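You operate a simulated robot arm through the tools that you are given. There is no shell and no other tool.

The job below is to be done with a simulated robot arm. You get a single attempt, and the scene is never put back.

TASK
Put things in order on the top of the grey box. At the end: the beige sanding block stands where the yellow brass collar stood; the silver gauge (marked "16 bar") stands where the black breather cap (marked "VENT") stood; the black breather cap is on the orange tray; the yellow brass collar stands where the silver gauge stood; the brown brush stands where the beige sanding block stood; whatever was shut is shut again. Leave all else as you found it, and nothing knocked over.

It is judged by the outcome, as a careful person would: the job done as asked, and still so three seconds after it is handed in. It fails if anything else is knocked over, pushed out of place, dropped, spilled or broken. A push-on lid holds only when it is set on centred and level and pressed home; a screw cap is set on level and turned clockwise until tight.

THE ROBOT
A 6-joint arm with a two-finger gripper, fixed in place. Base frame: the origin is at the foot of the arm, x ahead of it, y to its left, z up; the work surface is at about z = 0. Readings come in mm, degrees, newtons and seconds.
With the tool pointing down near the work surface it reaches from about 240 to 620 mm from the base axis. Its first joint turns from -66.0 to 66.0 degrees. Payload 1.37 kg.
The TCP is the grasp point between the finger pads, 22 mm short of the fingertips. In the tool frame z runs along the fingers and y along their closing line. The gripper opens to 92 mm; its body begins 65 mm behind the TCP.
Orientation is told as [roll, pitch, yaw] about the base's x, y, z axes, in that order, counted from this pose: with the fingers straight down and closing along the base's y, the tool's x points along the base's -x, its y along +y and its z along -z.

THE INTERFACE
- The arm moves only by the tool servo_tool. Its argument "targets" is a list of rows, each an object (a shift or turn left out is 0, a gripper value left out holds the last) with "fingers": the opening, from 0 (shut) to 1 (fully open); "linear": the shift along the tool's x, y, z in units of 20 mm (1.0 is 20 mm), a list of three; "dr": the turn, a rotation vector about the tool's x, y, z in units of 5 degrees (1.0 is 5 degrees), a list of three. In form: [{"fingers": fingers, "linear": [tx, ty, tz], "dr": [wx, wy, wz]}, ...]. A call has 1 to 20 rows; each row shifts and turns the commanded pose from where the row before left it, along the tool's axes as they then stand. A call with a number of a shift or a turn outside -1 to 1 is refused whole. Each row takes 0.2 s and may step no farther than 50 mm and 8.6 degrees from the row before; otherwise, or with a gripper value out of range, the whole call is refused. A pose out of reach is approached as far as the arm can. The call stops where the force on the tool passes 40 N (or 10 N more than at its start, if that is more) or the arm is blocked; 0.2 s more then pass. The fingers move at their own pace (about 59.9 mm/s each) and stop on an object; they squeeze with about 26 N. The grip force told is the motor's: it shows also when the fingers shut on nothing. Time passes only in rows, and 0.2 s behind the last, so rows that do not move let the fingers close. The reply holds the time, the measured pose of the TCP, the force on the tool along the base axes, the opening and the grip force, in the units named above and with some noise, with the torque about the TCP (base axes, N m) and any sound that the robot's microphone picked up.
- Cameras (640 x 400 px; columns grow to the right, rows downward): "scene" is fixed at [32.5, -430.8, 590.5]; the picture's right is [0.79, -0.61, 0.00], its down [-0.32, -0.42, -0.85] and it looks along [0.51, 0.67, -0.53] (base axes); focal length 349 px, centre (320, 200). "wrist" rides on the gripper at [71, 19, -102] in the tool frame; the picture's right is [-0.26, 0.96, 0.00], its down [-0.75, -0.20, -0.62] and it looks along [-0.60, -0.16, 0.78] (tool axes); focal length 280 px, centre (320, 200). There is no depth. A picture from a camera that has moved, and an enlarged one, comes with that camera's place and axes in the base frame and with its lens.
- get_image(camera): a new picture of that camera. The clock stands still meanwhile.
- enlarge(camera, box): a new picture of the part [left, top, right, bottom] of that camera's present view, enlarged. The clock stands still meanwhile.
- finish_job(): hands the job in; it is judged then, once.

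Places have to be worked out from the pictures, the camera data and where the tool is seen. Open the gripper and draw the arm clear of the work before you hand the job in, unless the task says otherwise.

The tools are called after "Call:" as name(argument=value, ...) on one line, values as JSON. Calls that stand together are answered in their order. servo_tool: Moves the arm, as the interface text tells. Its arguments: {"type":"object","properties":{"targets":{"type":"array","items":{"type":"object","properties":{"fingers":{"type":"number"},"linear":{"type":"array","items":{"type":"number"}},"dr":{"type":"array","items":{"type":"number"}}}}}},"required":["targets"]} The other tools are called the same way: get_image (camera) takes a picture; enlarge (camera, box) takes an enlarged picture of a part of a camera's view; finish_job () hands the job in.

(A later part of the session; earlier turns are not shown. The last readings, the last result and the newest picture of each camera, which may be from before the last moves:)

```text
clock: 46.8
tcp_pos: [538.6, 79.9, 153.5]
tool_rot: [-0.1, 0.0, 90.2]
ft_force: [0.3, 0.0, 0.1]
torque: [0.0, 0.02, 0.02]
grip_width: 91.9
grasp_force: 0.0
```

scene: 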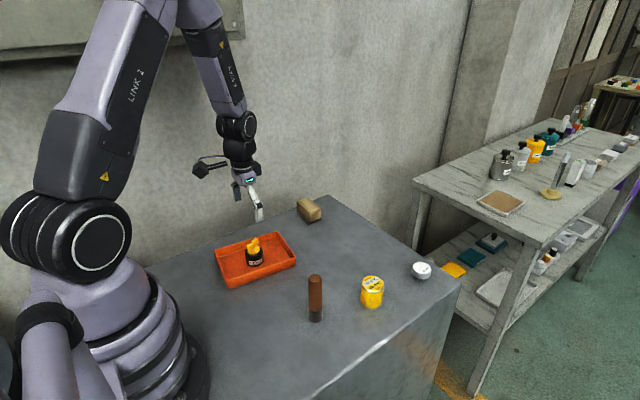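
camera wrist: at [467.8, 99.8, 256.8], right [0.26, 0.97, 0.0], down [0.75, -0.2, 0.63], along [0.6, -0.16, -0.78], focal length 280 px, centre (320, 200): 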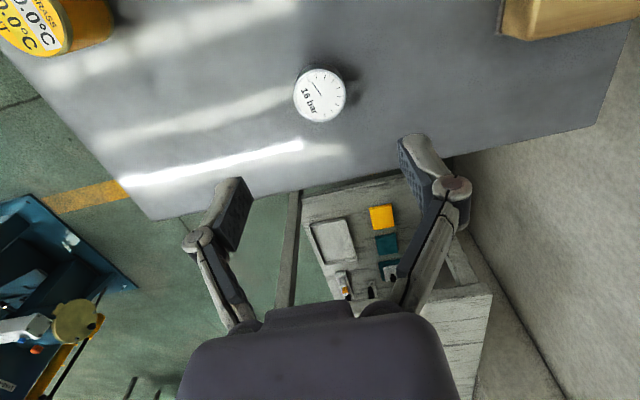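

Yaw is 90 now (tool x along base -y, tool y along base -x). I move above the collar at (440, -80).

Call:
servo_tool(targets=[{"linear": [0.889, 0.548, 0.055]}, {"linear": [0.889, 0.548, 0.055]}, {"linear": [0.889, 0.548, 0.055]}, {"linear": [0.889, 0.548, 0.055]}, {"linear": [0.889, 0.548, 0.055]}, {"linear": [0.889, 0.548, 0.055]}, {"linear": [0.889, 0.548, 0.055]}, {"linear": [0.889, 0.548, 0.055]}, {"linear": [0.889, 0.548, 0.055]}, {"linear": [0, 0, 0]}])

Call:
get_image(camera="wrist")

Call:
get_image(camera="scene")

```text
clock: 49.0
tcp_pos: [439.5, -82.0, 141.2]
tool_rot: [-0.1, 0.0, 90.2]
ft_force: [0.0, -0.4, -0.8]
torque: [0.03, 0.06, 0.01]
grip_width: 92.0
grasp_force: 0.1
```

```text
taken
camera wrist: at [420.0, -152.2, 243.5], right [-0.97, 0.26, 0.0], down [0.2, 0.75, 0.63], along [0.16, 0.6, -0.78], focal length 280 px, centre (320, 200)
```

wrist: 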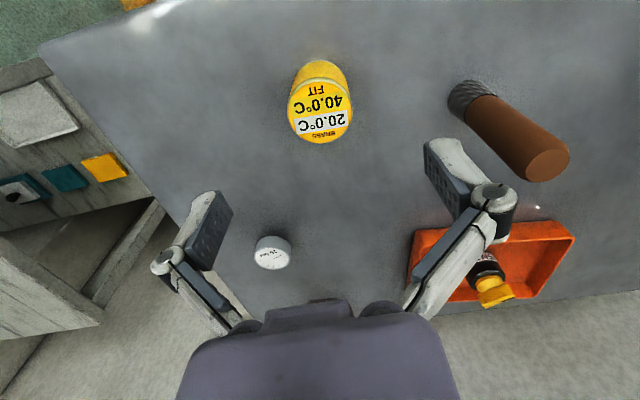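

```text
taken
```

scene: 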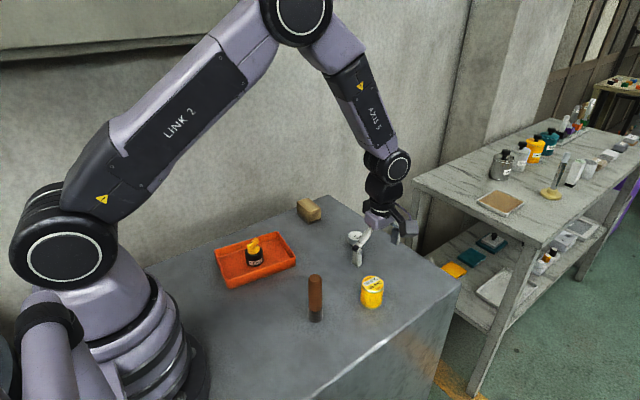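

The collar appears right under the tool axis. I zoom on it to fine-tune.

Call:
enlarge(camera="wrist", box=[270, 50, 370, 155])

Call:
enlarge(camera="wrist", box=[430, 60, 590, 200])

```text
3.81 times, centred on (320, 102) of wrist
camera zoom: at [420.0, -152.2, 243.5], right [-0.97, 0.26, 0.0], down [0.2, 0.75, 0.63], along [0.16, 0.6, -0.78], focal length 1068 px, centre (320, 571)
```

zoom: 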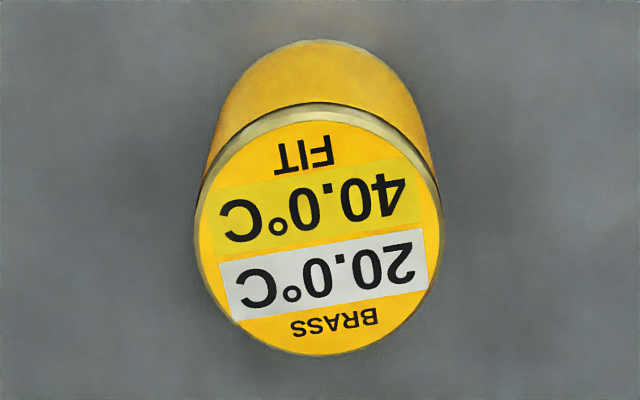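

```text
2.86 times, centred on (510, 130) of wrist
camera zoom: at [420.0, -152.2, 243.5], right [-0.97, 0.26, 0.0], down [0.2, 0.75, 0.63], along [0.16, 0.6, -0.78], focal length 801 px, centre (-223, 400)
```

zoom: 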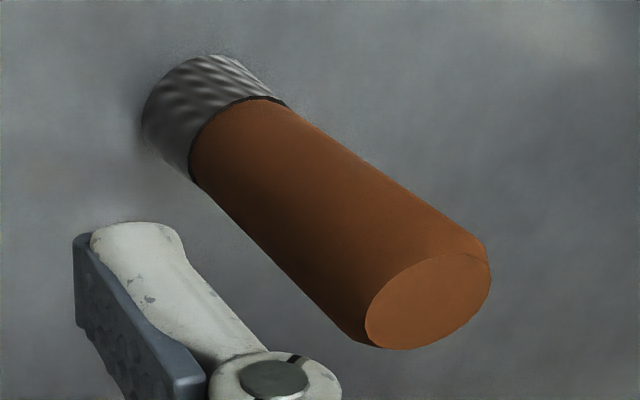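

Collar centre is (439.7, -81), about 45 mm in diameter, and the tool is on it. I descend to z about 28.

Call:
servo_tool(targets=[{"fingers": 1, "linear": [0, -0.02, 0.7]}, {"linear": [0, 0, 0.9]}, {"linear": [0, 0, 0.9]}, {"linear": [0, 0, 0.9]}, {"linear": [0, 0, 0.9]}, {"linear": [0, 0, 0.8]}, {"linear": [0, 0, 0.55]}, {"linear": [0, 0, 0]}])

Call:
get_image(camera="wrist")

Call:
enlarge(camera="scene", box=[290, 200, 450, 330])

```text
clock: 50.8
tcp_pos: [439.6, -80.2, 31.7]
tool_rot: [-0.1, -0.1, 90.1]
ft_force: [-0.7, 0.1, 0.6]
torque: [-0.02, -0.04, -0.01]
grip_width: 92.0
grasp_force: 0.0
```

```text
taken
camera wrist: at [420.9, -150.6, 132.7], right [-0.97, 0.26, 0.0], down [0.2, 0.75, 0.63], along [0.16, 0.6, -0.78], focal length 280 px, centre (320, 200)
```

wrist: 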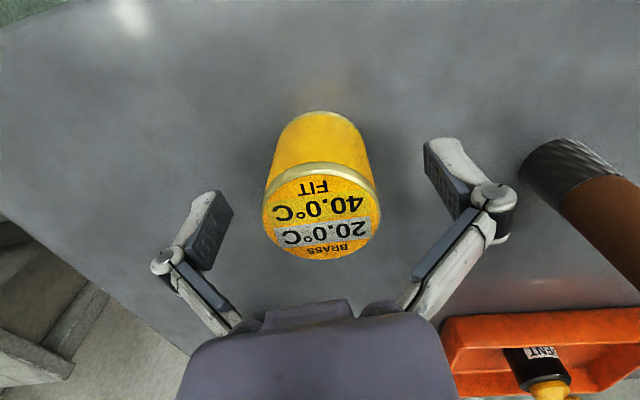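

```text
3.08 times, centred on (370, 265) of scene
camera zoom: at [32.5, -430.8, 590.5], right [0.79, -0.61, 0.0], down [-0.32, -0.42, -0.85], along [0.51, 0.67, -0.53], focal length 1073 px, centre (166, 0)
```

zoom: 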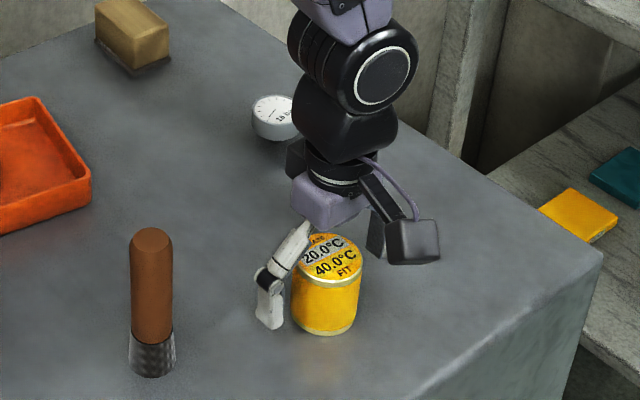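

The collar sits centred between the pads and well clear of the brush. I go 2 mm lower and close on it.

Call:
servo_tool(targets=[{"fingers": 1, "linear": [0, 0, 0.1]}, {"fingers": 0.6}, {"fingers": 0.5}, {"fingers": 0}, {"fingers": 0}, {"fingers": 0}])

```text
clock: 52.2
tcp_pos: [438.8, -79.9, 29.4]
tool_rot: [-0.1, 0.0, 90.0]
ft_force: [2.1, -0.8, 0.1]
torque: [0.03, -0.14, 0.01]
grip_width: 45.7
grasp_force: 26.1
```

Gripped at 45.7 mm. I lift it slowly, watching the force to judge its weight and any slip.

Call:
servo_tool(targets=[{"linear": [0, 0, -0.1]}, {"linear": [0, 0, -0.2]}, {"linear": [0, 0, -0.3]}, {"linear": [0, 0, 0]}])

Call:
enlarge(camera="wrist", box=[200, 80, 440, 280])

```text
clock: 53.2
tcp_pos: [441.1, -79.9, 40.6]
tool_rot: [0.0, 0.0, 90.1]
ft_force: [0.4, -0.4, -6.6]
torque: [0.0, 0.01, 0.0]
grip_width: 45.4
grasp_force: 26.3
```

```text
2.00 times, centred on (320, 180) of wrist
camera zoom: at [421.2, -150.7, 141.6], right [-0.97, 0.26, 0.0], down [0.2, 0.75, 0.63], along [0.16, 0.6, -0.78], focal length 561 px, centre (320, 240)
```

zoom: 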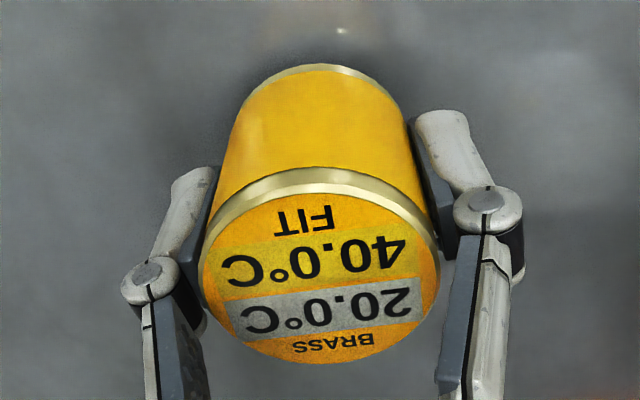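

It weighs about 6.6 N and holds without slipping. I raise it further and carry it gently toward the gauge's former place (579.5, -99).

Call:
servo_tool(targets=[{"linear": [0, 0, -0.4]}, {"linear": [0, 0, -0.6]}, {"linear": [0, 0, -0.7]}, {"linear": [0, 0, -0.7]}, {"linear": [0, 0, -0.4]}, {"linear": [0.05, -0.4, -0.1]}, {"linear": [0.1, -0.7, 0]}, {"linear": [0.1, -0.8, 0]}, {"linear": [0.12, -0.8, 0]}, {"linear": [0.12, -0.8, 0]}, {"linear": [0.12, -0.8, 0]}, {"linear": [0.12, -0.8, 0]}, {"linear": [0.12, -0.7, 0]}, {"linear": [0.1, -0.6, 0]}, {"linear": [0, -0.4, 0]}, {"linear": [0, -0.15, 0]}, {"linear": [0, 0, 0]}])

Call:
get_image(camera="wrist")

Call:
get_image(camera="scene")

```text
clock: 56.8
tcp_pos: [579.5, -99.3, 97.8]
tool_rot: [-0.1, 0.0, 90.1]
ft_force: [-0.1, 1.1, -6.7]
torque: [-0.03, 0.01, 0.03]
grip_width: 45.6
grasp_force: 25.6
```

```text
taken
camera wrist: at [560.4, -169.9, 200.4], right [-0.97, 0.26, 0.0], down [0.2, 0.75, 0.63], along [0.16, 0.6, -0.78], focal length 280 px, centre (320, 200)
```

wrist: 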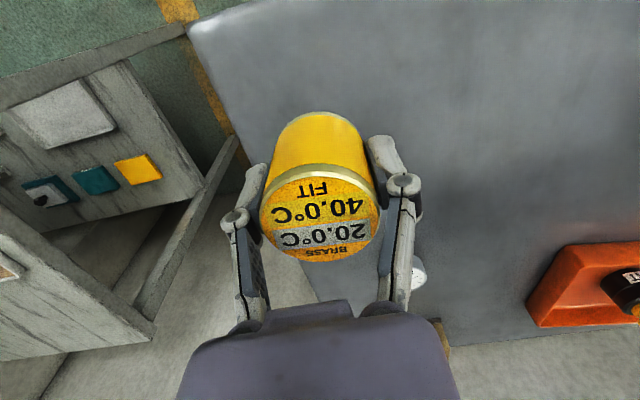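

```text
taken
```

scene: 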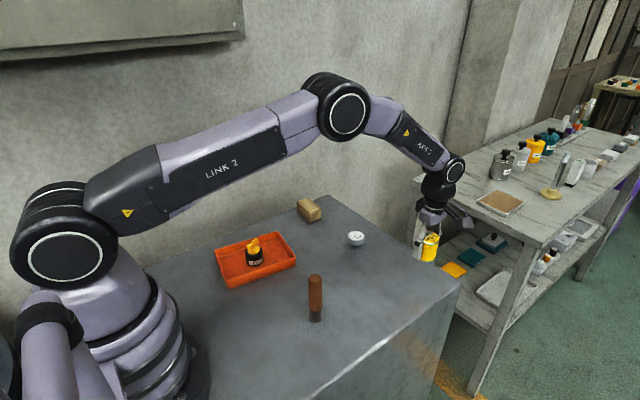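

The collar hangs straight above the gauge's former place, well inside the box edges. I lower it to about 5 mm above the surface.

Call:
servo_tool(targets=[{"linear": [0, 0, 0.4]}, {"linear": [0, 0, 0.7]}, {"linear": [0, 0, 0.7]}, {"linear": [0, 0, 0.7]}, {"linear": [0, 0, 0.4]}, {"linear": [0, 0, 0.2]}, {"linear": [0, 0, 0]}])

```text
clock: 58.4
tcp_pos: [580.6, -99.7, 37.2]
tool_rot: [-0.1, -0.1, 90.1]
ft_force: [-0.3, 0.1, -6.9]
torque: [0.01, 0.0, 0.02]
grip_width: 45.3
grasp_force: 25.4
```

Now z about 36; free. I go down 4 mm in small steps.

Call:
servo_tool(targets=[{"linear": [0, 0, 0.1]}, {"linear": [0, 0, 0.1]}, {"linear": [0, 0, 0]}])

```text
clock: 59.2
tcp_pos: [579.4, -98.7, 33.4]
tool_rot: [-0.1, 0.1, 90.1]
ft_force: [-0.2, 0.0, -6.0]
torque: [0.02, -0.02, 0.0]
grip_width: 45.3
grasp_force: 25.9
```

Still hanging (about -6 N). I lower 2 mm more.

Call:
servo_tool(targets=[{"linear": [0, 0, 0.05]}, {"linear": [0, 0, 0.05]}, {"linear": [0, 0, 0]}])

```text
clock: 60.0
tcp_pos: [579.4, -97.7, 31.2]
tool_rot: [-0.1, 0.0, 90.1]
ft_force: [0.2, 0.0, -6.6]
torque: [-0.02, 0.0, 0.0]
grip_width: 45.6
grasp_force: 26.6
```

Still free; 1 mm steps from here.

Call:
servo_tool(targets=[{"linear": [0, 0, 0.05]}, {"linear": [0, 0, 0]}])

```text
clock: 60.6
tcp_pos: [580.1, -98.1, 30.0]
tool_rot: [-0.1, 0.0, 90.1]
ft_force: [0.6, -0.9, -6.6]
torque: [-0.03, 0.0, -0.02]
grip_width: 45.5
grasp_force: 26.6
```

Still carrying its full weight; another millimetre.

Call:
servo_tool(targets=[{"linear": [0, 0, 0.05]}, {"linear": [0, 0, 0]}])

```text
clock: 61.2
tcp_pos: [579.7, -97.8, 28.9]
tool_rot: [-0.1, 0.0, 90.1]
ft_force: [-0.1, 0.0, -6.3]
torque: [-0.01, 0.0, -0.02]
grip_width: 45.5
grasp_force: 26.1
```

Another small step down.

Call:
servo_tool(targets=[{"linear": [0, 0, 0.04]}, {"linear": [0, 0, 0]}])

```text
clock: 61.8
tcp_pos: [580.6, -99.4, 27.6]
tool_rot: [-0.1, 0.1, 90.1]
ft_force: [-3.6, 0.9, 5.6]
torque: [0.01, 0.07, 0.02]
grip_width: 45.5
grasp_force: 26.1
```

The force went from -6.5 to about +6 N: the collar stands on the surface. I open the fingers.

Call:
servo_tool(targets=[{"fingers": 0.54}, {"fingers": 0.6}, {"fingers": 0.7}, {"fingers": 0.75}, {"fingers": 0.75}])

Call:
get_image(camera="wrist")

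```text
clock: 63.0
tcp_pos: [578.7, -99.3, 28.0]
tool_rot: [-0.1, 0.0, 90.2]
ft_force: [-0.4, -0.4, 0.2]
torque: [-0.02, 0.01, 0.01]
grip_width: 69.0
grasp_force: 0.2
```

```text
taken
camera wrist: at [560.2, -169.4, 130.5], right [-0.97, 0.26, 0.0], down [0.2, 0.75, 0.63], along [0.16, 0.6, -0.78], focal length 280 px, centre (320, 200)
```

wrist: 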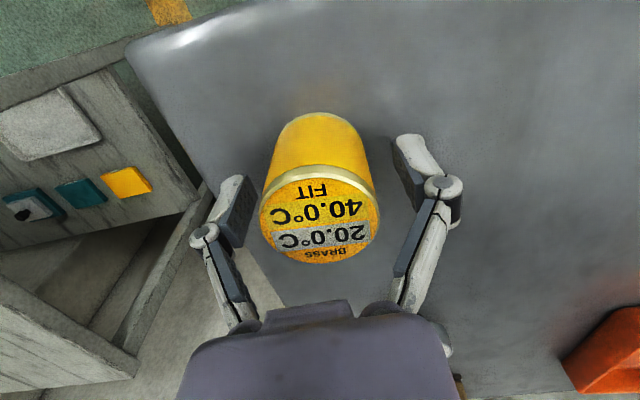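

The collar stands free at (579.5, -98.5). I rise straight up to about z 150.

Call:
servo_tool(targets=[{"linear": [0, 0, -0.3]}, {"linear": [0, 0, -0.7]}, {"linear": [0, 0, -1]}, {"linear": [0, 0, -1]}, {"linear": [0, 0, -1]}, {"linear": [0, 0, -1]}, {"linear": [0, 0, -1]}, {"linear": [0, 0, 0]}])

Call:
get_image(camera="scene")

```text
clock: 64.8
tcp_pos: [578.8, -96.8, 145.3]
tool_rot: [-0.2, 0.0, 90.1]
ft_force: [0.0, -0.3, 0.1]
torque: [-0.01, 0.02, 0.04]
grip_width: 69.0
grasp_force: 0.0
```

```text
taken
```

scene: 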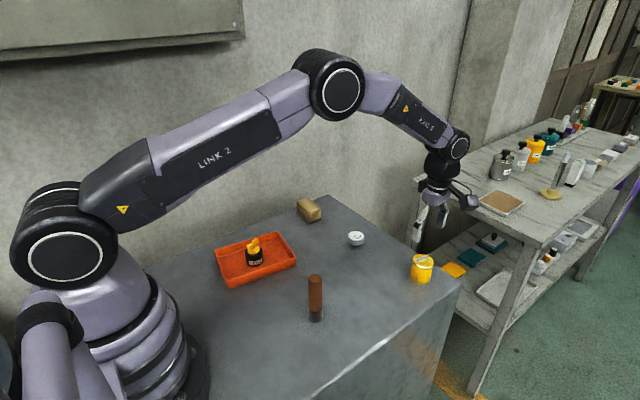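

All good. I fly at height toward the block, stopping a little short of it in y to look.

Call:
servo_tool(targets=[{"fingers": 1, "linear": [-0.936, 0.152, 0]}, {"linear": [-0.936, 0.152, 0]}, {"linear": [-0.936, 0.152, 0]}, {"linear": [-0.936, 0.152, 0]}, {"linear": [-0.936, 0.152, 0]}, {"linear": [-0.936, 0.152, 0]}, {"linear": [-0.936, 0.152, 0]}, {"linear": [-0.936, 0.152, 0]}, {"linear": [-0.936, 0.152, 0]}, {"linear": [-0.936, 0.152, 0]}, {"linear": [-0.936, 0.152, 0]}, {"linear": [-0.936, 0.152, 0]}, {"linear": [-0.936, 0.152, 0]}, {"linear": [-0.936, 0.152, 0]}, {"linear": [-0.936, 0.152, 0]}, {"linear": [-0.936, 0.152, 0]}, {"linear": [-0.936, 0.152, 0]}, {"linear": [-0.936, 0.152, 0]}, {"linear": [0, 0, 0]}])

Call:
get_image(camera="wrist")

Call:
get_image(camera="scene")

```text
clock: 68.8
tcp_pos: [524.2, 238.2, 147.9]
tool_rot: [-0.1, 0.1, 90.2]
ft_force: [0.7, -0.2, -0.5]
torque: [0.0, -0.04, 0.01]
grip_width: 92.2
grasp_force: 0.0
```

```text
taken
camera wrist: at [504.7, 167.7, 249.7], right [-0.97, 0.26, 0.0], down [0.2, 0.75, 0.63], along [0.16, 0.6, -0.78], focal length 280 px, centre (320, 200)
```

wrist: 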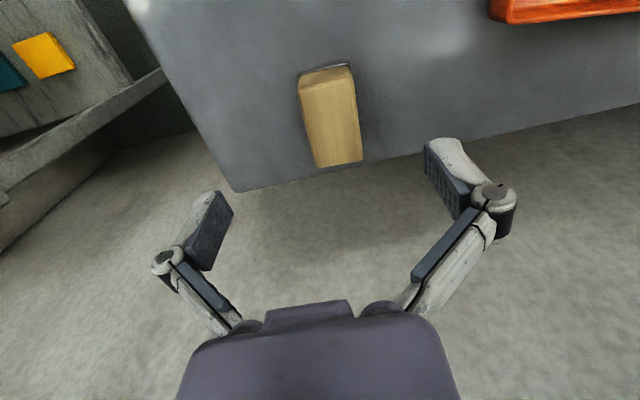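

```text
taken
```

scene: 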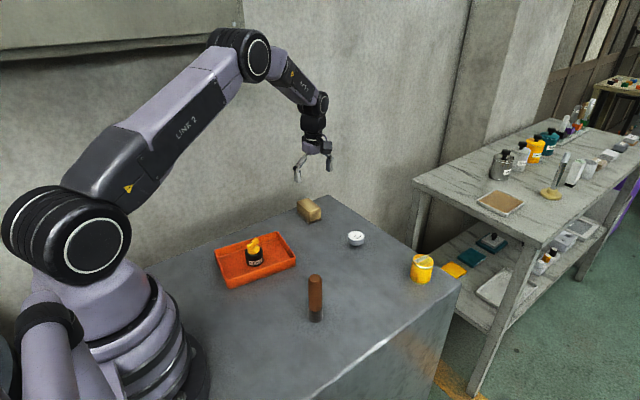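

I zoom in on the block to get its centre, its turn and its edges.

Call:
enlarge(camera="wrist", box=[260, 50, 400, 185])

```text
2.96 times, centred on (330, 118) of wrist
camera zoom: at [504.7, 167.7, 249.7], right [-0.97, 0.26, 0.0], down [0.2, 0.75, 0.63], along [0.16, 0.6, -0.78], focal length 831 px, centre (290, 444)
```

zoom: 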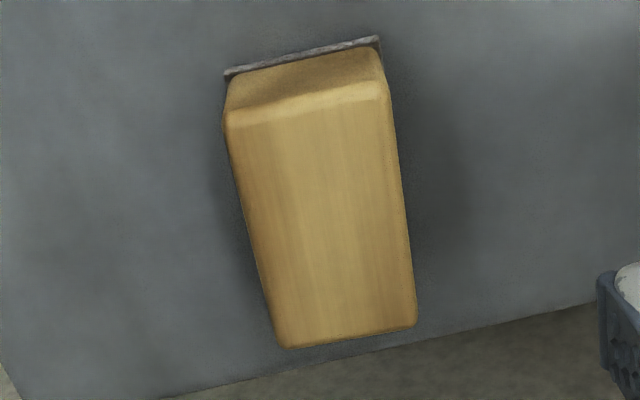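

The block's centre is about (520.3, 262), turned about -4°, top at z about 45, body about 39 mm wide. I shift over its centre and turn the tool to match.

Call:
servo_tool(targets=[{"fingers": 1, "linear": [-0.58, 0.085, 0]}, {"linear": [-0.585, 0.085, 0]}, {"dr": [0, 0, 0.8]}, {"linear": [0, 0, 0.5]}, {"linear": [0, 0, 0.5]}, {"linear": [0, 0, 0]}])

Call:
get_image(camera="wrist")

Call:
enlarge(camera="wrist", box=[240, 40, 400, 190])

Call:
enlarge(camera="scene", box=[260, 100, 380, 240])

```text
clock: 70.2
tcp_pos: [520.0, 260.5, 128.9]
tool_rot: [-0.1, -0.1, 86.2]
ft_force: [0.2, -0.4, -0.6]
torque: [0.0, 0.01, 0.03]
grip_width: 91.9
grasp_force: 0.1
```

```text
taken
camera wrist: at [496.8, 191.3, 230.8], right [-0.94, 0.33, 0.0], down [0.25, 0.74, 0.63], along [0.21, 0.59, -0.78], focal length 280 px, centre (320, 200)
```

wrist: 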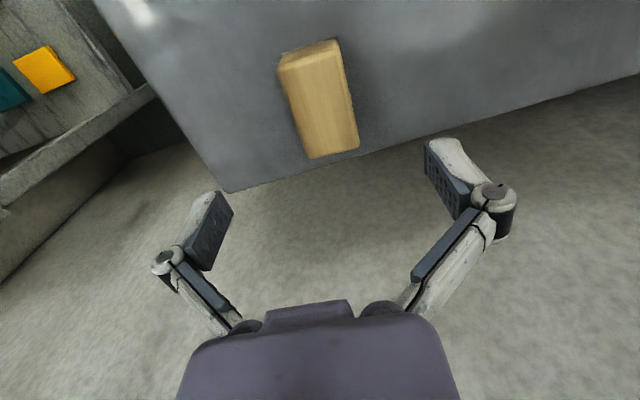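

```text
2.67 times, centred on (320, 115) of wrist
camera zoom: at [496.8, 191.3, 230.8], right [-0.94, 0.33, 0.0], down [0.25, 0.74, 0.63], along [0.21, 0.59, -0.78], focal length 748 px, centre (320, 427)
```

zoom: 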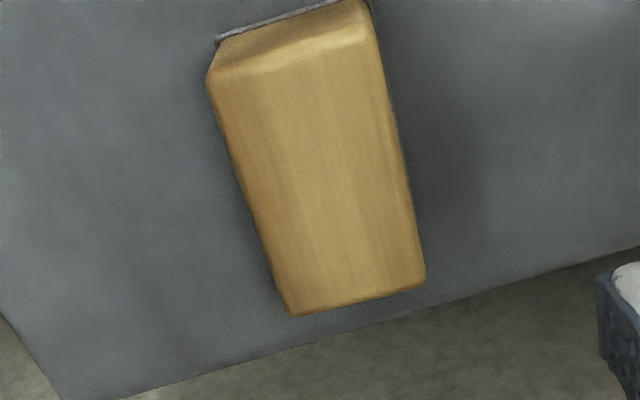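

```text
2.86 times, centred on (320, 170) of scene
camera zoom: at [32.5, -430.8, 590.5], right [0.79, -0.61, 0.0], down [-0.32, -0.42, -0.85], along [0.51, 0.67, -0.53], focal length 996 px, centre (320, 286)
```

zoom: 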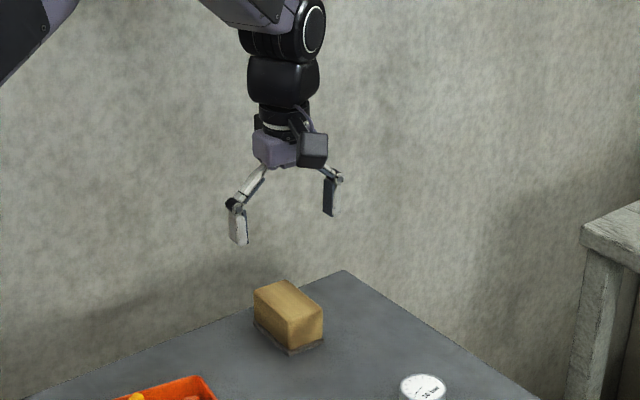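

The tool matches the block's turn; its body centre is about 1.5 mm to -x. I correct and descend to z about 30, keeping the fingertips above the grey pad's edge.

Call:
servo_tool(targets=[{"fingers": 1, "linear": [0, 0.075, 0.6]}, {"linear": [0, 0, 0.9]}, {"linear": [0, 0, 0.9]}, {"linear": [0, 0, 0.9]}, {"linear": [0, 0, 0.8]}, {"linear": [0, 0, 0.5]}, {"linear": [0, 0, 0.3]}, {"linear": [0, 0, 0]}])

Call:
get_image(camera="wrist")

Call:
enlarge(camera="scene", box=[260, 140, 380, 240])

```text
clock: 72.0
tcp_pos: [520.6, 260.0, 31.2]
tool_rot: [-0.1, 0.0, 86.2]
ft_force: [-0.3, 0.2, 0.0]
torque: [-0.03, 0.03, -0.05]
grip_width: 92.0
grasp_force: 0.1
```

```text
taken
camera wrist: at [496.1, 190.5, 133.3], right [-0.94, 0.33, 0.0], down [0.25, 0.74, 0.63], along [0.21, 0.59, -0.78], focal length 280 px, centre (320, 200)
```

wrist: 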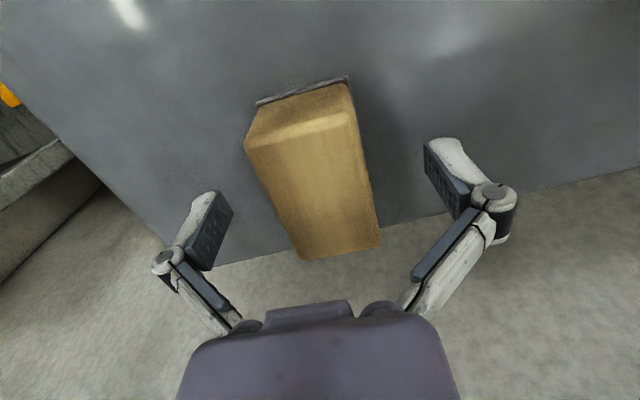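

```text
4.00 times, centred on (320, 190) of scene
camera zoom: at [32.5, -430.8, 590.5], right [0.79, -0.61, 0.0], down [-0.32, -0.42, -0.85], along [0.51, 0.67, -0.53], focal length 1395 px, centre (320, 240)
```

zoom: 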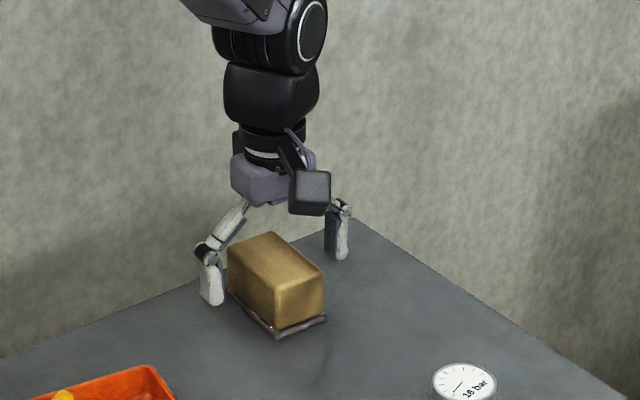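

The block is centred between the pads. I close on it.

Call:
servo_tool(targets=[{"fingers": 0.6}, {"fingers": 0.5}, {"fingers": 0.46}, {"fingers": 0}, {"fingers": 0}, {"fingers": 0}])

Call:
servo_tool(targets=[{"linear": [0, 0, -0.1]}, {"linear": [0, 0, -0.2]}, {"linear": [0, 0, -0.3]}, {"linear": [0, 0, 0]}])

Call:
get_image(camera="wrist")

Call:
enlarge(camera="scene", box=[260, 140, 380, 240])

```text
clock: 73.4
tcp_pos: [519.9, 259.9, 30.8]
tool_rot: [-0.1, 0.0, 86.1]
ft_force: [-0.3, -1.1, 1.9]
torque: [-0.01, 0.06, 0.03]
grip_width: 41.2
grasp_force: 26.2
```

```text
clock: 74.4
tcp_pos: [520.8, 260.7, 42.7]
tool_rot: [-0.1, 0.0, 86.1]
ft_force: [-0.6, 0.6, -0.4]
torque: [0.01, 0.01, 0.03]
grip_width: 41.6
grasp_force: 25.9
```

```text
taken
camera wrist: at [496.4, 191.5, 144.8], right [-0.94, 0.33, 0.0], down [0.25, 0.74, 0.63], along [0.21, 0.59, -0.78], focal length 280 px, centre (320, 200)
```

wrist: 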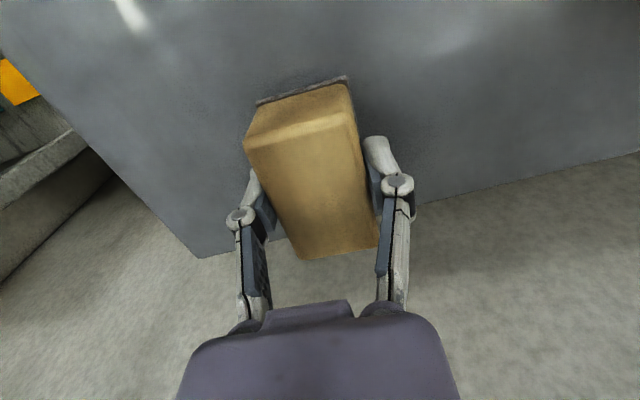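

```text
4.00 times, centred on (320, 190) of scene
camera zoom: at [32.5, -430.8, 590.5], right [0.79, -0.61, 0.0], down [-0.32, -0.42, -0.85], along [0.51, 0.67, -0.53], focal length 1395 px, centre (320, 240)
```

zoom: 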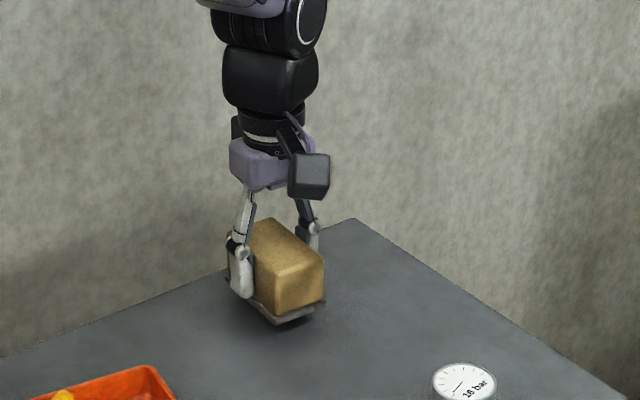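

The block comes up with its pad, held level. I raise it and carry it at height to the collar's former place (439.7, -80.5).

Call:
servo_tool(targets=[{"linear": [0, 0, -0.5]}, {"linear": [0, 0, -0.8]}, {"linear": [0, 0, -0.9]}, {"linear": [0, 0, -0.9]}, {"linear": [0, 0, -0.7]}, {"linear": [0, 0, -0.35]}])

Call:
servo_tool(targets=[{"linear": [0.45, 0.07, 0]}, {"linear": [0.8, 0.14, 0]}, {"linear": [0.95, 0.16, 0]}, {"linear": [0.95, 0.16, 0]}, {"linear": [0.95, 0.16, 0]}, {"linear": [0.95, 0.16, 0]}, {"linear": [0.95, 0.16, 0]}, {"linear": [0.95, 0.16, 0]}, {"linear": [0.95, 0.16, 0]}, {"linear": [0.95, 0.16, 0]}, {"linear": [0.95, 0.16, 0]}, {"linear": [0.95, 0.16, 0]}, {"linear": [0.95, 0.16, 0]}, {"linear": [0.95, 0.16, 0]}, {"linear": [0.95, 0.16, 0]}, {"linear": [0.95, 0.16, 0]}, {"linear": [0.95, 0.16, 0]}, {"linear": [0.95, 0.16, 0]}, {"linear": [0.7, 0.1, 0]}, {"linear": [0.22, 0, 0]}])

Call:
get_image(camera="wrist")

Call:
get_image(camera="scene")

```text
clock: 75.8
tcp_pos: [519.8, 261.3, 126.3]
tool_rot: [0.0, 0.0, 86.0]
ft_force: [0.2, -0.3, -0.4]
torque: [-0.01, -0.02, 0.02]
grip_width: 41.2
grasp_force: 25.7
```

```text
clock: 80.0
tcp_pos: [440.4, -82.1, 125.8]
tool_rot: [-0.1, 0.0, 86.0]
ft_force: [0.4, -0.2, -0.8]
torque: [-0.01, 0.01, 0.02]
grip_width: 41.3
grasp_force: 25.4
```

```text
taken
camera wrist: at [415.3, -151.0, 228.0], right [-0.94, 0.33, 0.0], down [0.25, 0.74, 0.63], along [0.21, 0.59, -0.78], focal length 280 px, centre (320, 200)
```

wrist: 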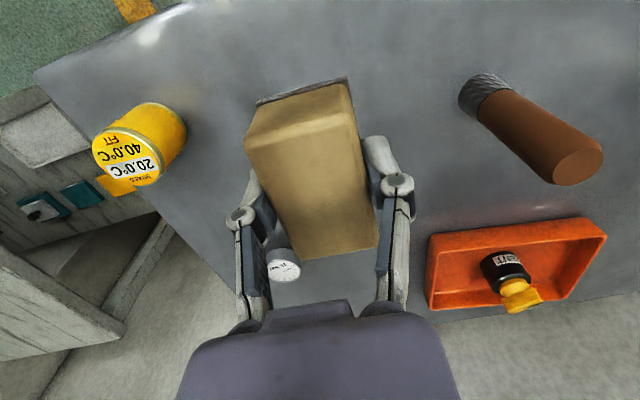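

```text
taken
```

scene: 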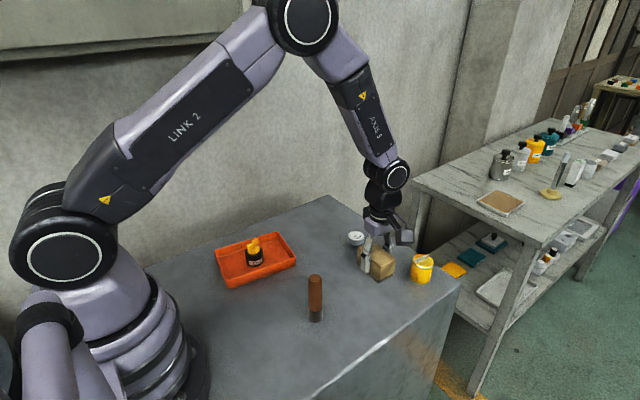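

The block hangs level above the collar's old place, well away from the brush and the collar. I lower it to about 5 mm above the surface.

Call:
servo_tool(targets=[{"linear": [0, 0, 0.4]}, {"linear": [0, 0, 0.8]}, {"linear": [0, 0, 0.9]}, {"linear": [0, 0, 0.9]}, {"linear": [0, 0, 0.7]}, {"linear": [0, 0, 0.5]}, {"linear": [0, 0, 0.2]}, {"linear": [0, 0, 0]}])

```text
clock: 81.8
tcp_pos: [438.9, -83.6, 38.3]
tool_rot: [-0.1, 0.0, 86.1]
ft_force: [0.3, 0.1, -0.4]
torque: [-0.03, -0.02, 0.0]
grip_width: 41.6
grasp_force: 26.0
```

At z about 38 and free; I go down 4 mm more.

Call:
servo_tool(targets=[{"linear": [0, 0, 0.1]}, {"linear": [0, 0, 0.1]}, {"linear": [0, 0, 0]}])

```text
clock: 82.6
tcp_pos: [440.1, -81.9, 33.3]
tool_rot: [-0.1, 0.0, 86.0]
ft_force: [-0.3, 0.1, -0.6]
torque: [0.02, 0.01, -0.01]
grip_width: 41.2
grasp_force: 25.7
```

Still free; now 1 mm steps until contact.

Call:
servo_tool(targets=[{"linear": [0, 0, 0.05]}, {"linear": [0, 0, 0]}])

```text
clock: 83.2
tcp_pos: [440.0, -81.6, 31.9]
tool_rot: [-0.1, 0.0, 86.1]
ft_force: [0.1, 0.1, -1.5]
torque: [0.02, 0.0, 0.01]
grip_width: 41.4
grasp_force: 25.4
```

No contact yet; another millimetre.

Call:
servo_tool(targets=[{"linear": [0, 0, 0.05]}, {"linear": [0, 0, 0]}])

```text
clock: 83.8
tcp_pos: [439.6, -81.9, 31.2]
tool_rot: [-0.2, 0.0, 86.1]
ft_force: [-1.0, -0.2, -0.5]
torque: [0.0, -0.01, 0.04]
grip_width: 41.2
grasp_force: 25.7
```

Another millimetre.

Call:
servo_tool(targets=[{"linear": [0, 0, 0.05]}, {"linear": [0, 0, 0]}])

```text
clock: 84.4
tcp_pos: [440.4, -81.6, 31.9]
tool_rot: [-0.1, 0.0, 86.1]
ft_force: [-7.7, 1.9, 24.2]
torque: [0.08, 0.22, 0.01]
grip_width: 41.5
grasp_force: 26.6
```

Firm contact (24 N). I back off 0.8 mm, then open the fingers.

Call:
servo_tool(targets=[{"linear": [0, 0, -0.035]}, {"linear": [0, 0, 0]}])

Call:
servo_tool(targets=[{"fingers": 0.5}, {"fingers": 0.56}, {"fingers": 0.65}, {"fingers": 0.7}, {"fingers": 0.7}])

Call:
get_image(camera="wrist")

Call:
enlarge(camera="scene", box=[290, 200, 450, 330])

```text
clock: 85.0
tcp_pos: [441.0, -81.2, 30.2]
tool_rot: [-0.1, 0.2, 86.1]
ft_force: [-3.2, 0.4, 12.8]
torque: [0.05, 0.1, 0.0]
grip_width: 41.4
grasp_force: 25.8
```

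```text
clock: 86.2
tcp_pos: [439.5, -81.9, 30.5]
tool_rot: [-0.1, 0.0, 86.1]
ft_force: [0.8, 0.3, 0.6]
torque: [-0.01, -0.01, 0.01]
grip_width: 64.3
grasp_force: 0.0
```

```text
taken
camera wrist: at [415.5, -151.0, 132.7], right [-0.94, 0.33, 0.0], down [0.25, 0.74, 0.63], along [0.21, 0.59, -0.78], focal length 280 px, centre (320, 200)
```

wrist: 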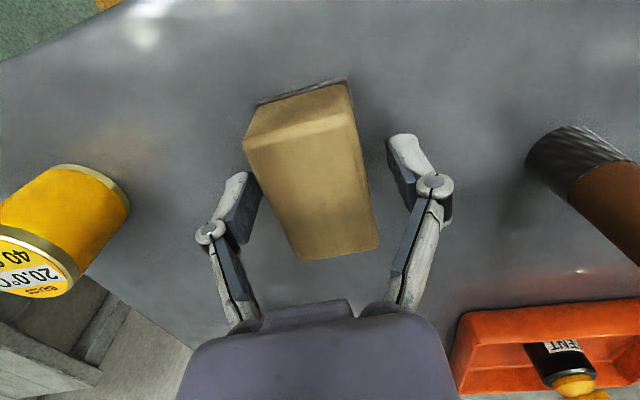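

```text
3.08 times, centred on (370, 265) of scene
camera zoom: at [32.5, -430.8, 590.5], right [0.79, -0.61, 0.0], down [-0.32, -0.42, -0.85], along [0.51, 0.67, -0.53], focal length 1073 px, centre (166, 0)
```

zoom: 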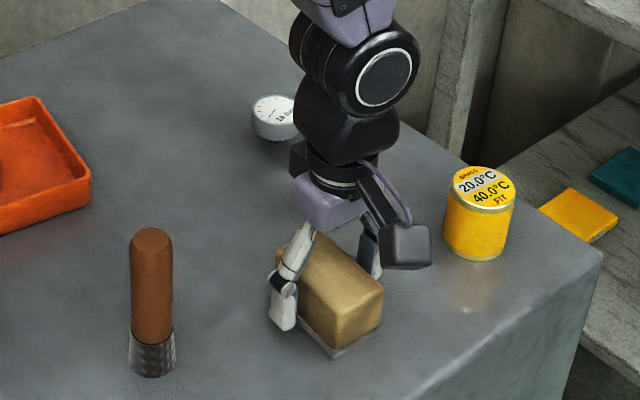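

The block stands free in the collar's old place. I rise straight up to z about 190, high enough to pass over the brush.

Call:
servo_tool(targets=[{"linear": [0, 0, -0.3]}, {"linear": [0, 0, -0.7]}, {"linear": [0, 0, -1]}, {"linear": [0, 0, -1]}, {"linear": [0, 0, -1]}, {"linear": [0, 0, -1]}, {"linear": [0, 0, -1]}, {"linear": [0, 0, -1]}, {"linear": [0, 0, -1]}, {"linear": [0, 0, 0]}])

Call:
get_image(camera="wrist")

Call:
get_image(camera="scene")

```text
clock: 88.4
tcp_pos: [439.7, -81.6, 190.2]
tool_rot: [-0.1, 0.0, 86.2]
ft_force: [0.6, -0.2, 0.2]
torque: [-0.02, -0.03, 0.03]
grip_width: 64.5
grasp_force: 0.0
```

```text
taken
camera wrist: at [415.5, -150.6, 291.8], right [-0.94, 0.33, 0.0], down [0.25, 0.74, 0.63], along [0.21, 0.59, -0.78], focal length 280 px, centre (320, 200)
```

wrist: 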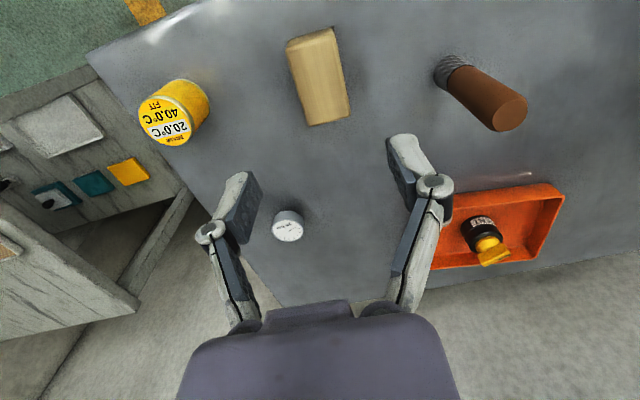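

```text
taken
```

scene: 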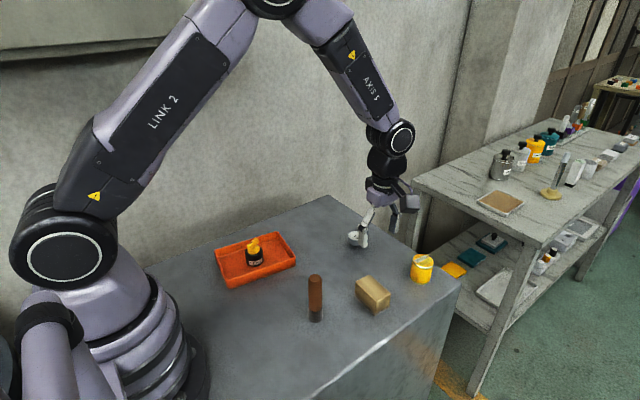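

Everything is in place so far. I move above the brush at (319.5, -40) with the fingers fully open.

Call:
servo_tool(targets=[{"fingers": 1, "linear": [-0.239, 0.876, 0]}, {"linear": [-0.239, 0.876, 0]}, {"linear": [-0.239, 0.876, 0]}, {"linear": [-0.239, 0.876, 0]}, {"linear": [-0.239, 0.876, 0]}, {"linear": [-0.239, 0.876, 0]}, {"linear": [-0.239, 0.876, 0]}, {"linear": [0, 0, 0]}])

Call:
get_image(camera="wrist")

Call:
enlarge(camera="wrist", box=[240, 40, 400, 190])

Call:
get_image(camera="scene")

```text
clock: 90.2
tcp_pos: [319.7, -37.0, 190.8]
tool_rot: [-0.3, 0.1, 86.1]
ft_force: [-0.7, 0.2, 0.0]
torque: [-0.01, -0.02, 0.01]
grip_width: 92.1
grasp_force: 0.0
```

```text
taken
camera wrist: at [295.7, -106.4, 292.8], right [-0.94, 0.33, 0.0], down [0.25, 0.74, 0.63], along [0.21, 0.59, -0.78], focal length 280 px, centre (320, 200)
```

wrist: 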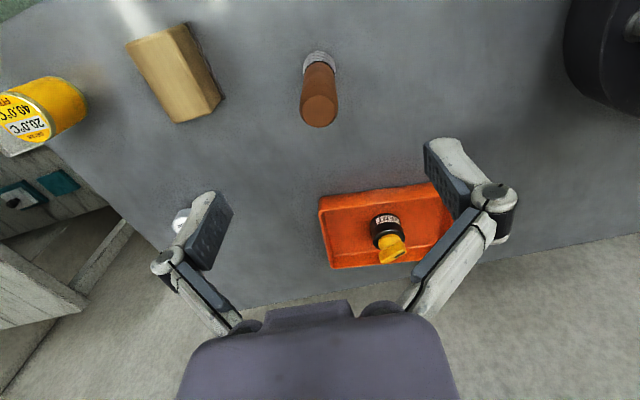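

```text
2.67 times, centred on (320, 115) of wrist
camera zoom: at [295.7, -106.4, 292.8], right [-0.94, 0.33, 0.0], down [0.25, 0.74, 0.63], along [0.21, 0.59, -0.78], focal length 748 px, centre (320, 427)
```

zoom: 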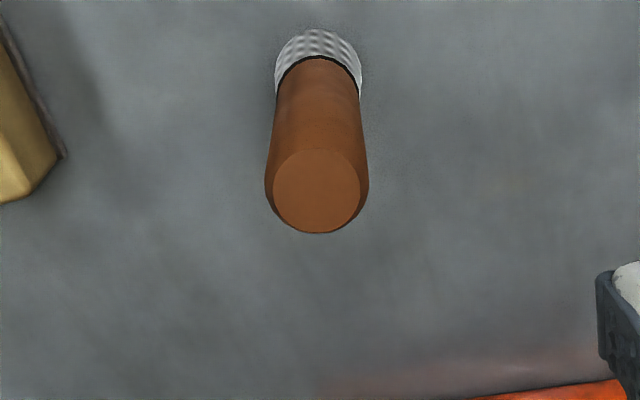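

```text
taken
```

scene: 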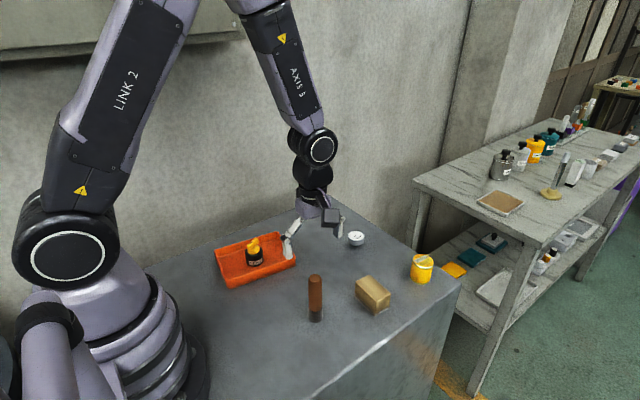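

The brush axis is at (319.5, -40.2), 3 mm to -y of the tool. I correct and descend to z about 70, leaving 25 mm above the brush's top.

Call:
servo_tool(targets=[{"fingers": 1, "linear": [0.16, -0.01, 0.5]}, {"linear": [0, 0, 0.8]}, {"linear": [0, 0, 0.8]}, {"linear": [0, 0, 0.8]}, {"linear": [0, 0, 0.8]}, {"linear": [0, 0, 0.8]}, {"linear": [0, 0, 0.8]}, {"linear": [0, 0, 0.5]}, {"linear": [0, 0, 0.2]}, {"linear": [0, 0, 0]}])

Call:
get_image(camera="wrist")

Call:
enlarge(camera="scene", box=[250, 200, 380, 330])

```text
clock: 92.4
tcp_pos: [319.5, -42.8, 69.8]
tool_rot: [-0.1, 0.0, 86.0]
ft_force: [-0.7, -0.6, 0.0]
torque: [-0.01, 0.01, -0.06]
grip_width: 91.9
grasp_force: 0.0
```

```text
taken
camera wrist: at [295.4, -111.9, 170.9], right [-0.94, 0.33, 0.0], down [0.25, 0.74, 0.63], along [0.21, 0.59, -0.78], focal length 280 px, centre (320, 200)
```

wrist: 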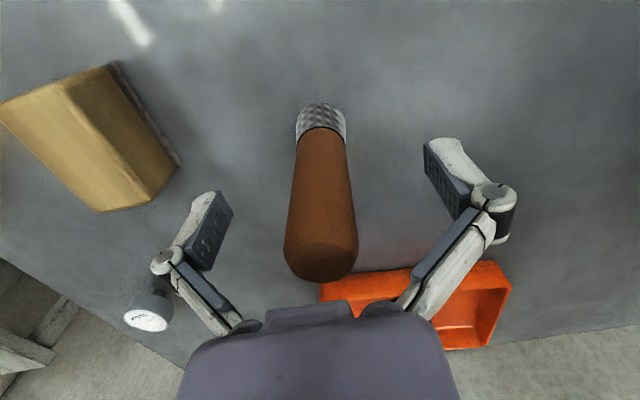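

```text
3.08 times, centred on (315, 265) of scene
camera zoom: at [32.5, -430.8, 590.5], right [0.79, -0.61, 0.0], down [-0.32, -0.42, -0.85], along [0.51, 0.67, -0.53], focal length 1073 px, centre (335, 0)
```

zoom: 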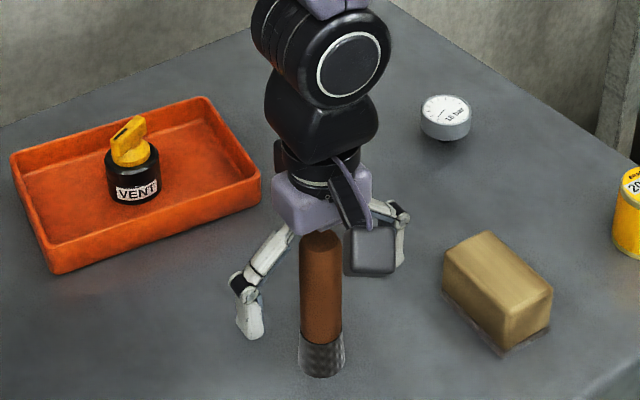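

The brush is centred in closing direction; I shift 2 mm to +y and close slowly.

Call:
servo_tool(targets=[{"fingers": 0.8, "linear": [-0.09, 0, 0]}, {"fingers": 0.6}, {"fingers": 0.45}, {"fingers": 0.38}, {"fingers": 0.34}, {"fingers": 0.31}, {"fingers": 0}, {"fingers": 0}, {"fingers": 0}])

Call:
get_image(camera="wrist")

Call:
enlarge(camera="scene", box=[250, 200, 380, 330])

```text
clock: 94.4
tcp_pos: [320.3, -41.6, 69.0]
tool_rot: [-0.1, 0.0, 86.1]
ft_force: [0.4, -0.5, 2.4]
torque: [0.01, 0.01, 0.0]
grip_width: 25.6
grasp_force: 25.8
```

```text
taken
camera wrist: at [295.5, -110.4, 171.1], right [-0.94, 0.33, 0.0], down [0.25, 0.74, 0.63], along [0.21, 0.59, -0.78], focal length 280 px, centre (320, 200)
```

wrist: 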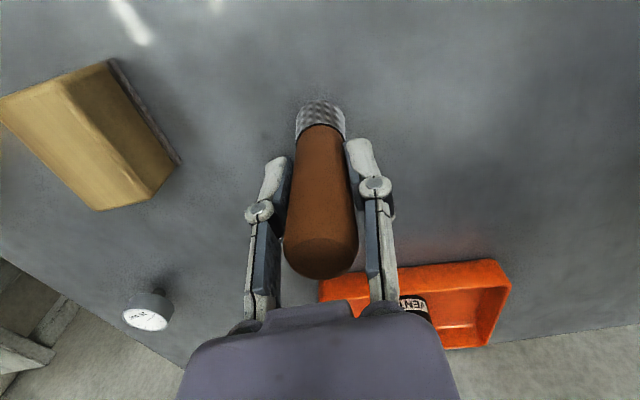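

```text
3.08 times, centred on (315, 265) of scene
camera zoom: at [32.5, -430.8, 590.5], right [0.79, -0.61, 0.0], down [-0.32, -0.42, -0.85], along [0.51, 0.67, -0.53], focal length 1073 px, centre (335, 0)
```

zoom: 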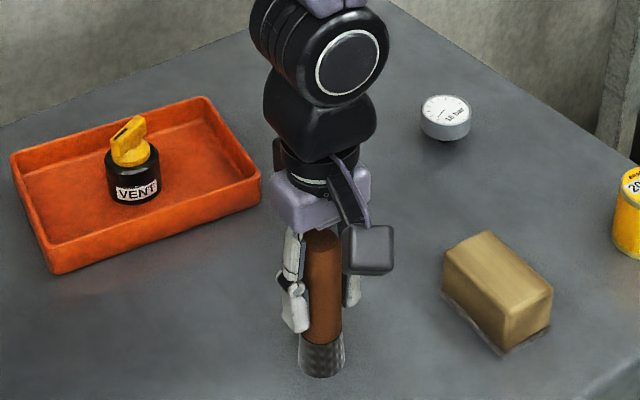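

Gripped at 25.6 mm, upright. I lift it 90 mm gently.

Call:
servo_tool(targets=[{"linear": [0, 0, -0.1]}, {"linear": [0, 0, -0.3]}, {"linear": [0, 0, -0.6]}, {"linear": [0, 0, -0.8]}, {"linear": [0, 0, -0.8]}, {"linear": [0, 0, -0.8]}, {"linear": [0, 0, -0.7]}, {"linear": [0, 0, -0.4]}, {"linear": [0, 0, 0]}])

Call:
get_image(camera="wrist")

Call:
get_image(camera="scene")

```text
clock: 96.4
tcp_pos: [319.1, -41.4, 161.6]
tool_rot: [-0.1, 0.0, 86.1]
ft_force: [-0.1, -0.2, -1.5]
torque: [0.01, -0.03, -0.01]
grip_width: 25.6
grasp_force: 26.1
```

```text
taken
camera wrist: at [294.2, -110.6, 262.9], right [-0.94, 0.33, 0.0], down [0.25, 0.74, 0.63], along [0.21, 0.59, -0.78], focal length 280 px, centre (320, 200)
```

wrist: 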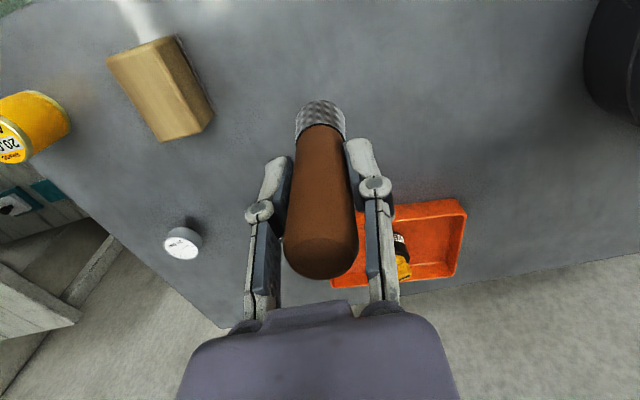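

```text
taken
```

scene: 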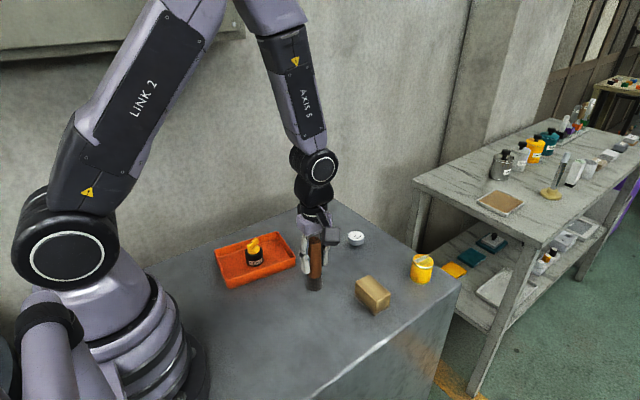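

The brush hangs vertically. I carry it at this height to the block's former place (520.5, 262).

Call:
servo_tool(targets=[{"linear": [-0.438, -0.25, 0]}, {"linear": [-0.876, -0.5005, 0]}, {"linear": [-0.876, -0.5005, 0]}, {"linear": [-0.876, -0.5005, 0]}, {"linear": [-0.876, -0.5005, 0]}, {"linear": [-0.876, -0.5005, 0]}, {"linear": [-0.876, -0.5005, 0]}, {"linear": [-0.876, -0.5005, 0]}, {"linear": [-0.876, -0.5005, 0]}, {"linear": [-0.876, -0.5005, 0]}, {"linear": [-0.876, -0.5005, 0]}, {"linear": [-0.876, -0.5005, 0]}, {"linear": [-0.876, -0.5005, 0]}, {"linear": [-0.876, -0.5005, 0]}, {"linear": [-0.876, -0.5005, 0]}, {"linear": [-0.876, -0.5005, 0]}, {"linear": [-0.876, -0.5005, 0]}, {"linear": [-0.876, -0.5005, 0]}, {"linear": [-0.438, -0.25, 0]}, {"linear": [0, 0, 0]}])

Call:
get_image(camera="wrist")

Call:
get_image(camera="scene")

```text
clock: 100.6
tcp_pos: [521.5, 260.6, 159.4]
tool_rot: [-0.1, -0.1, 86.1]
ft_force: [-0.5, -0.7, -0.3]
torque: [-0.01, -0.02, -0.01]
grip_width: 25.8
grasp_force: 26.1
```

```text
taken
camera wrist: at [497.4, 191.0, 262.3], right [-0.94, 0.33, 0.0], down [0.25, 0.74, 0.63], along [0.21, 0.59, -0.78], focal length 280 px, centre (320, 200)
```

wrist: 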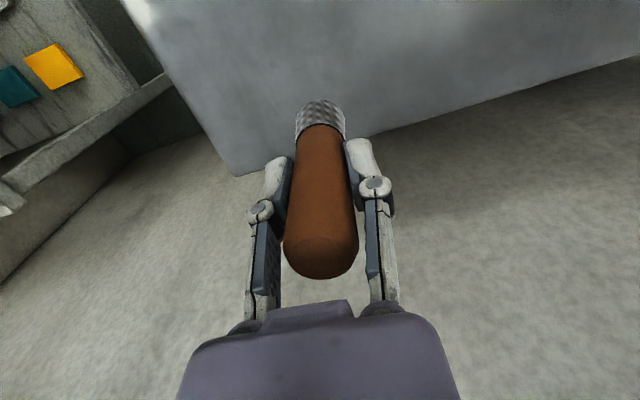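

```text
taken
```

scene: 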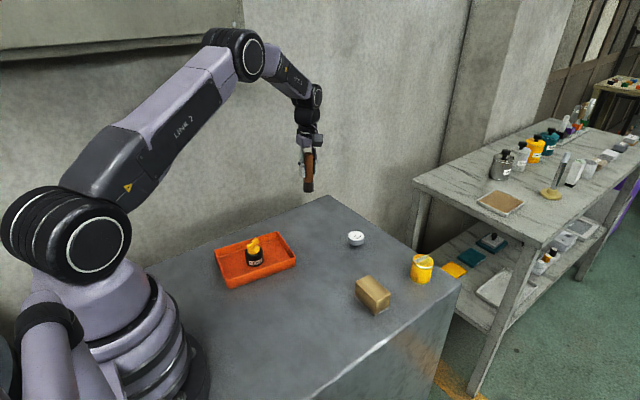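

In position. I lower to about 6 mm above the surface.

Call:
servo_tool(targets=[{"linear": [0, 0, 0.3]}, {"linear": [0, 0, 0.7]}, {"linear": [0, 0, 0.8]}, {"linear": [0, 0, 0.8]}, {"linear": [0, 0, 0.8]}, {"linear": [0, 0, 0.5]}, {"linear": [0, 0, 0.25]}, {"linear": [0, 0, 0]}])

```text
clock: 102.4
tcp_pos: [517.9, 260.8, 77.1]
tool_rot: [-0.2, 0.0, 86.2]
ft_force: [0.4, 0.3, -0.9]
torque: [-0.03, 0.03, -0.01]
grip_width: 25.9
grasp_force: 26.1
```

Free at z about 77. I go 4 mm lower.

Call:
servo_tool(targets=[{"linear": [0, 0, 0.1]}, {"linear": [0, 0, 0.1]}, {"linear": [0, 0, 0]}])

```text
clock: 103.2
tcp_pos: [519.5, 259.8, 72.4]
tool_rot: [-0.1, -0.1, 86.1]
ft_force: [0.3, -0.3, -0.2]
torque: [-0.01, -0.02, 0.02]
grip_width: 25.9
grasp_force: 26.0
```

Still free; 1 mm steps now.

Call:
servo_tool(targets=[{"linear": [0, 0, 0.05]}, {"linear": [0, 0, 0.05]}, {"linear": [0, 0, 0]}])

```text
clock: 104.0
tcp_pos: [521.3, 261.8, 70.7]
tool_rot: [-0.1, 0.0, 86.0]
ft_force: [-0.7, 0.1, 0.2]
torque: [-0.02, -0.02, -0.02]
grip_width: 25.8
grasp_force: 25.9
```

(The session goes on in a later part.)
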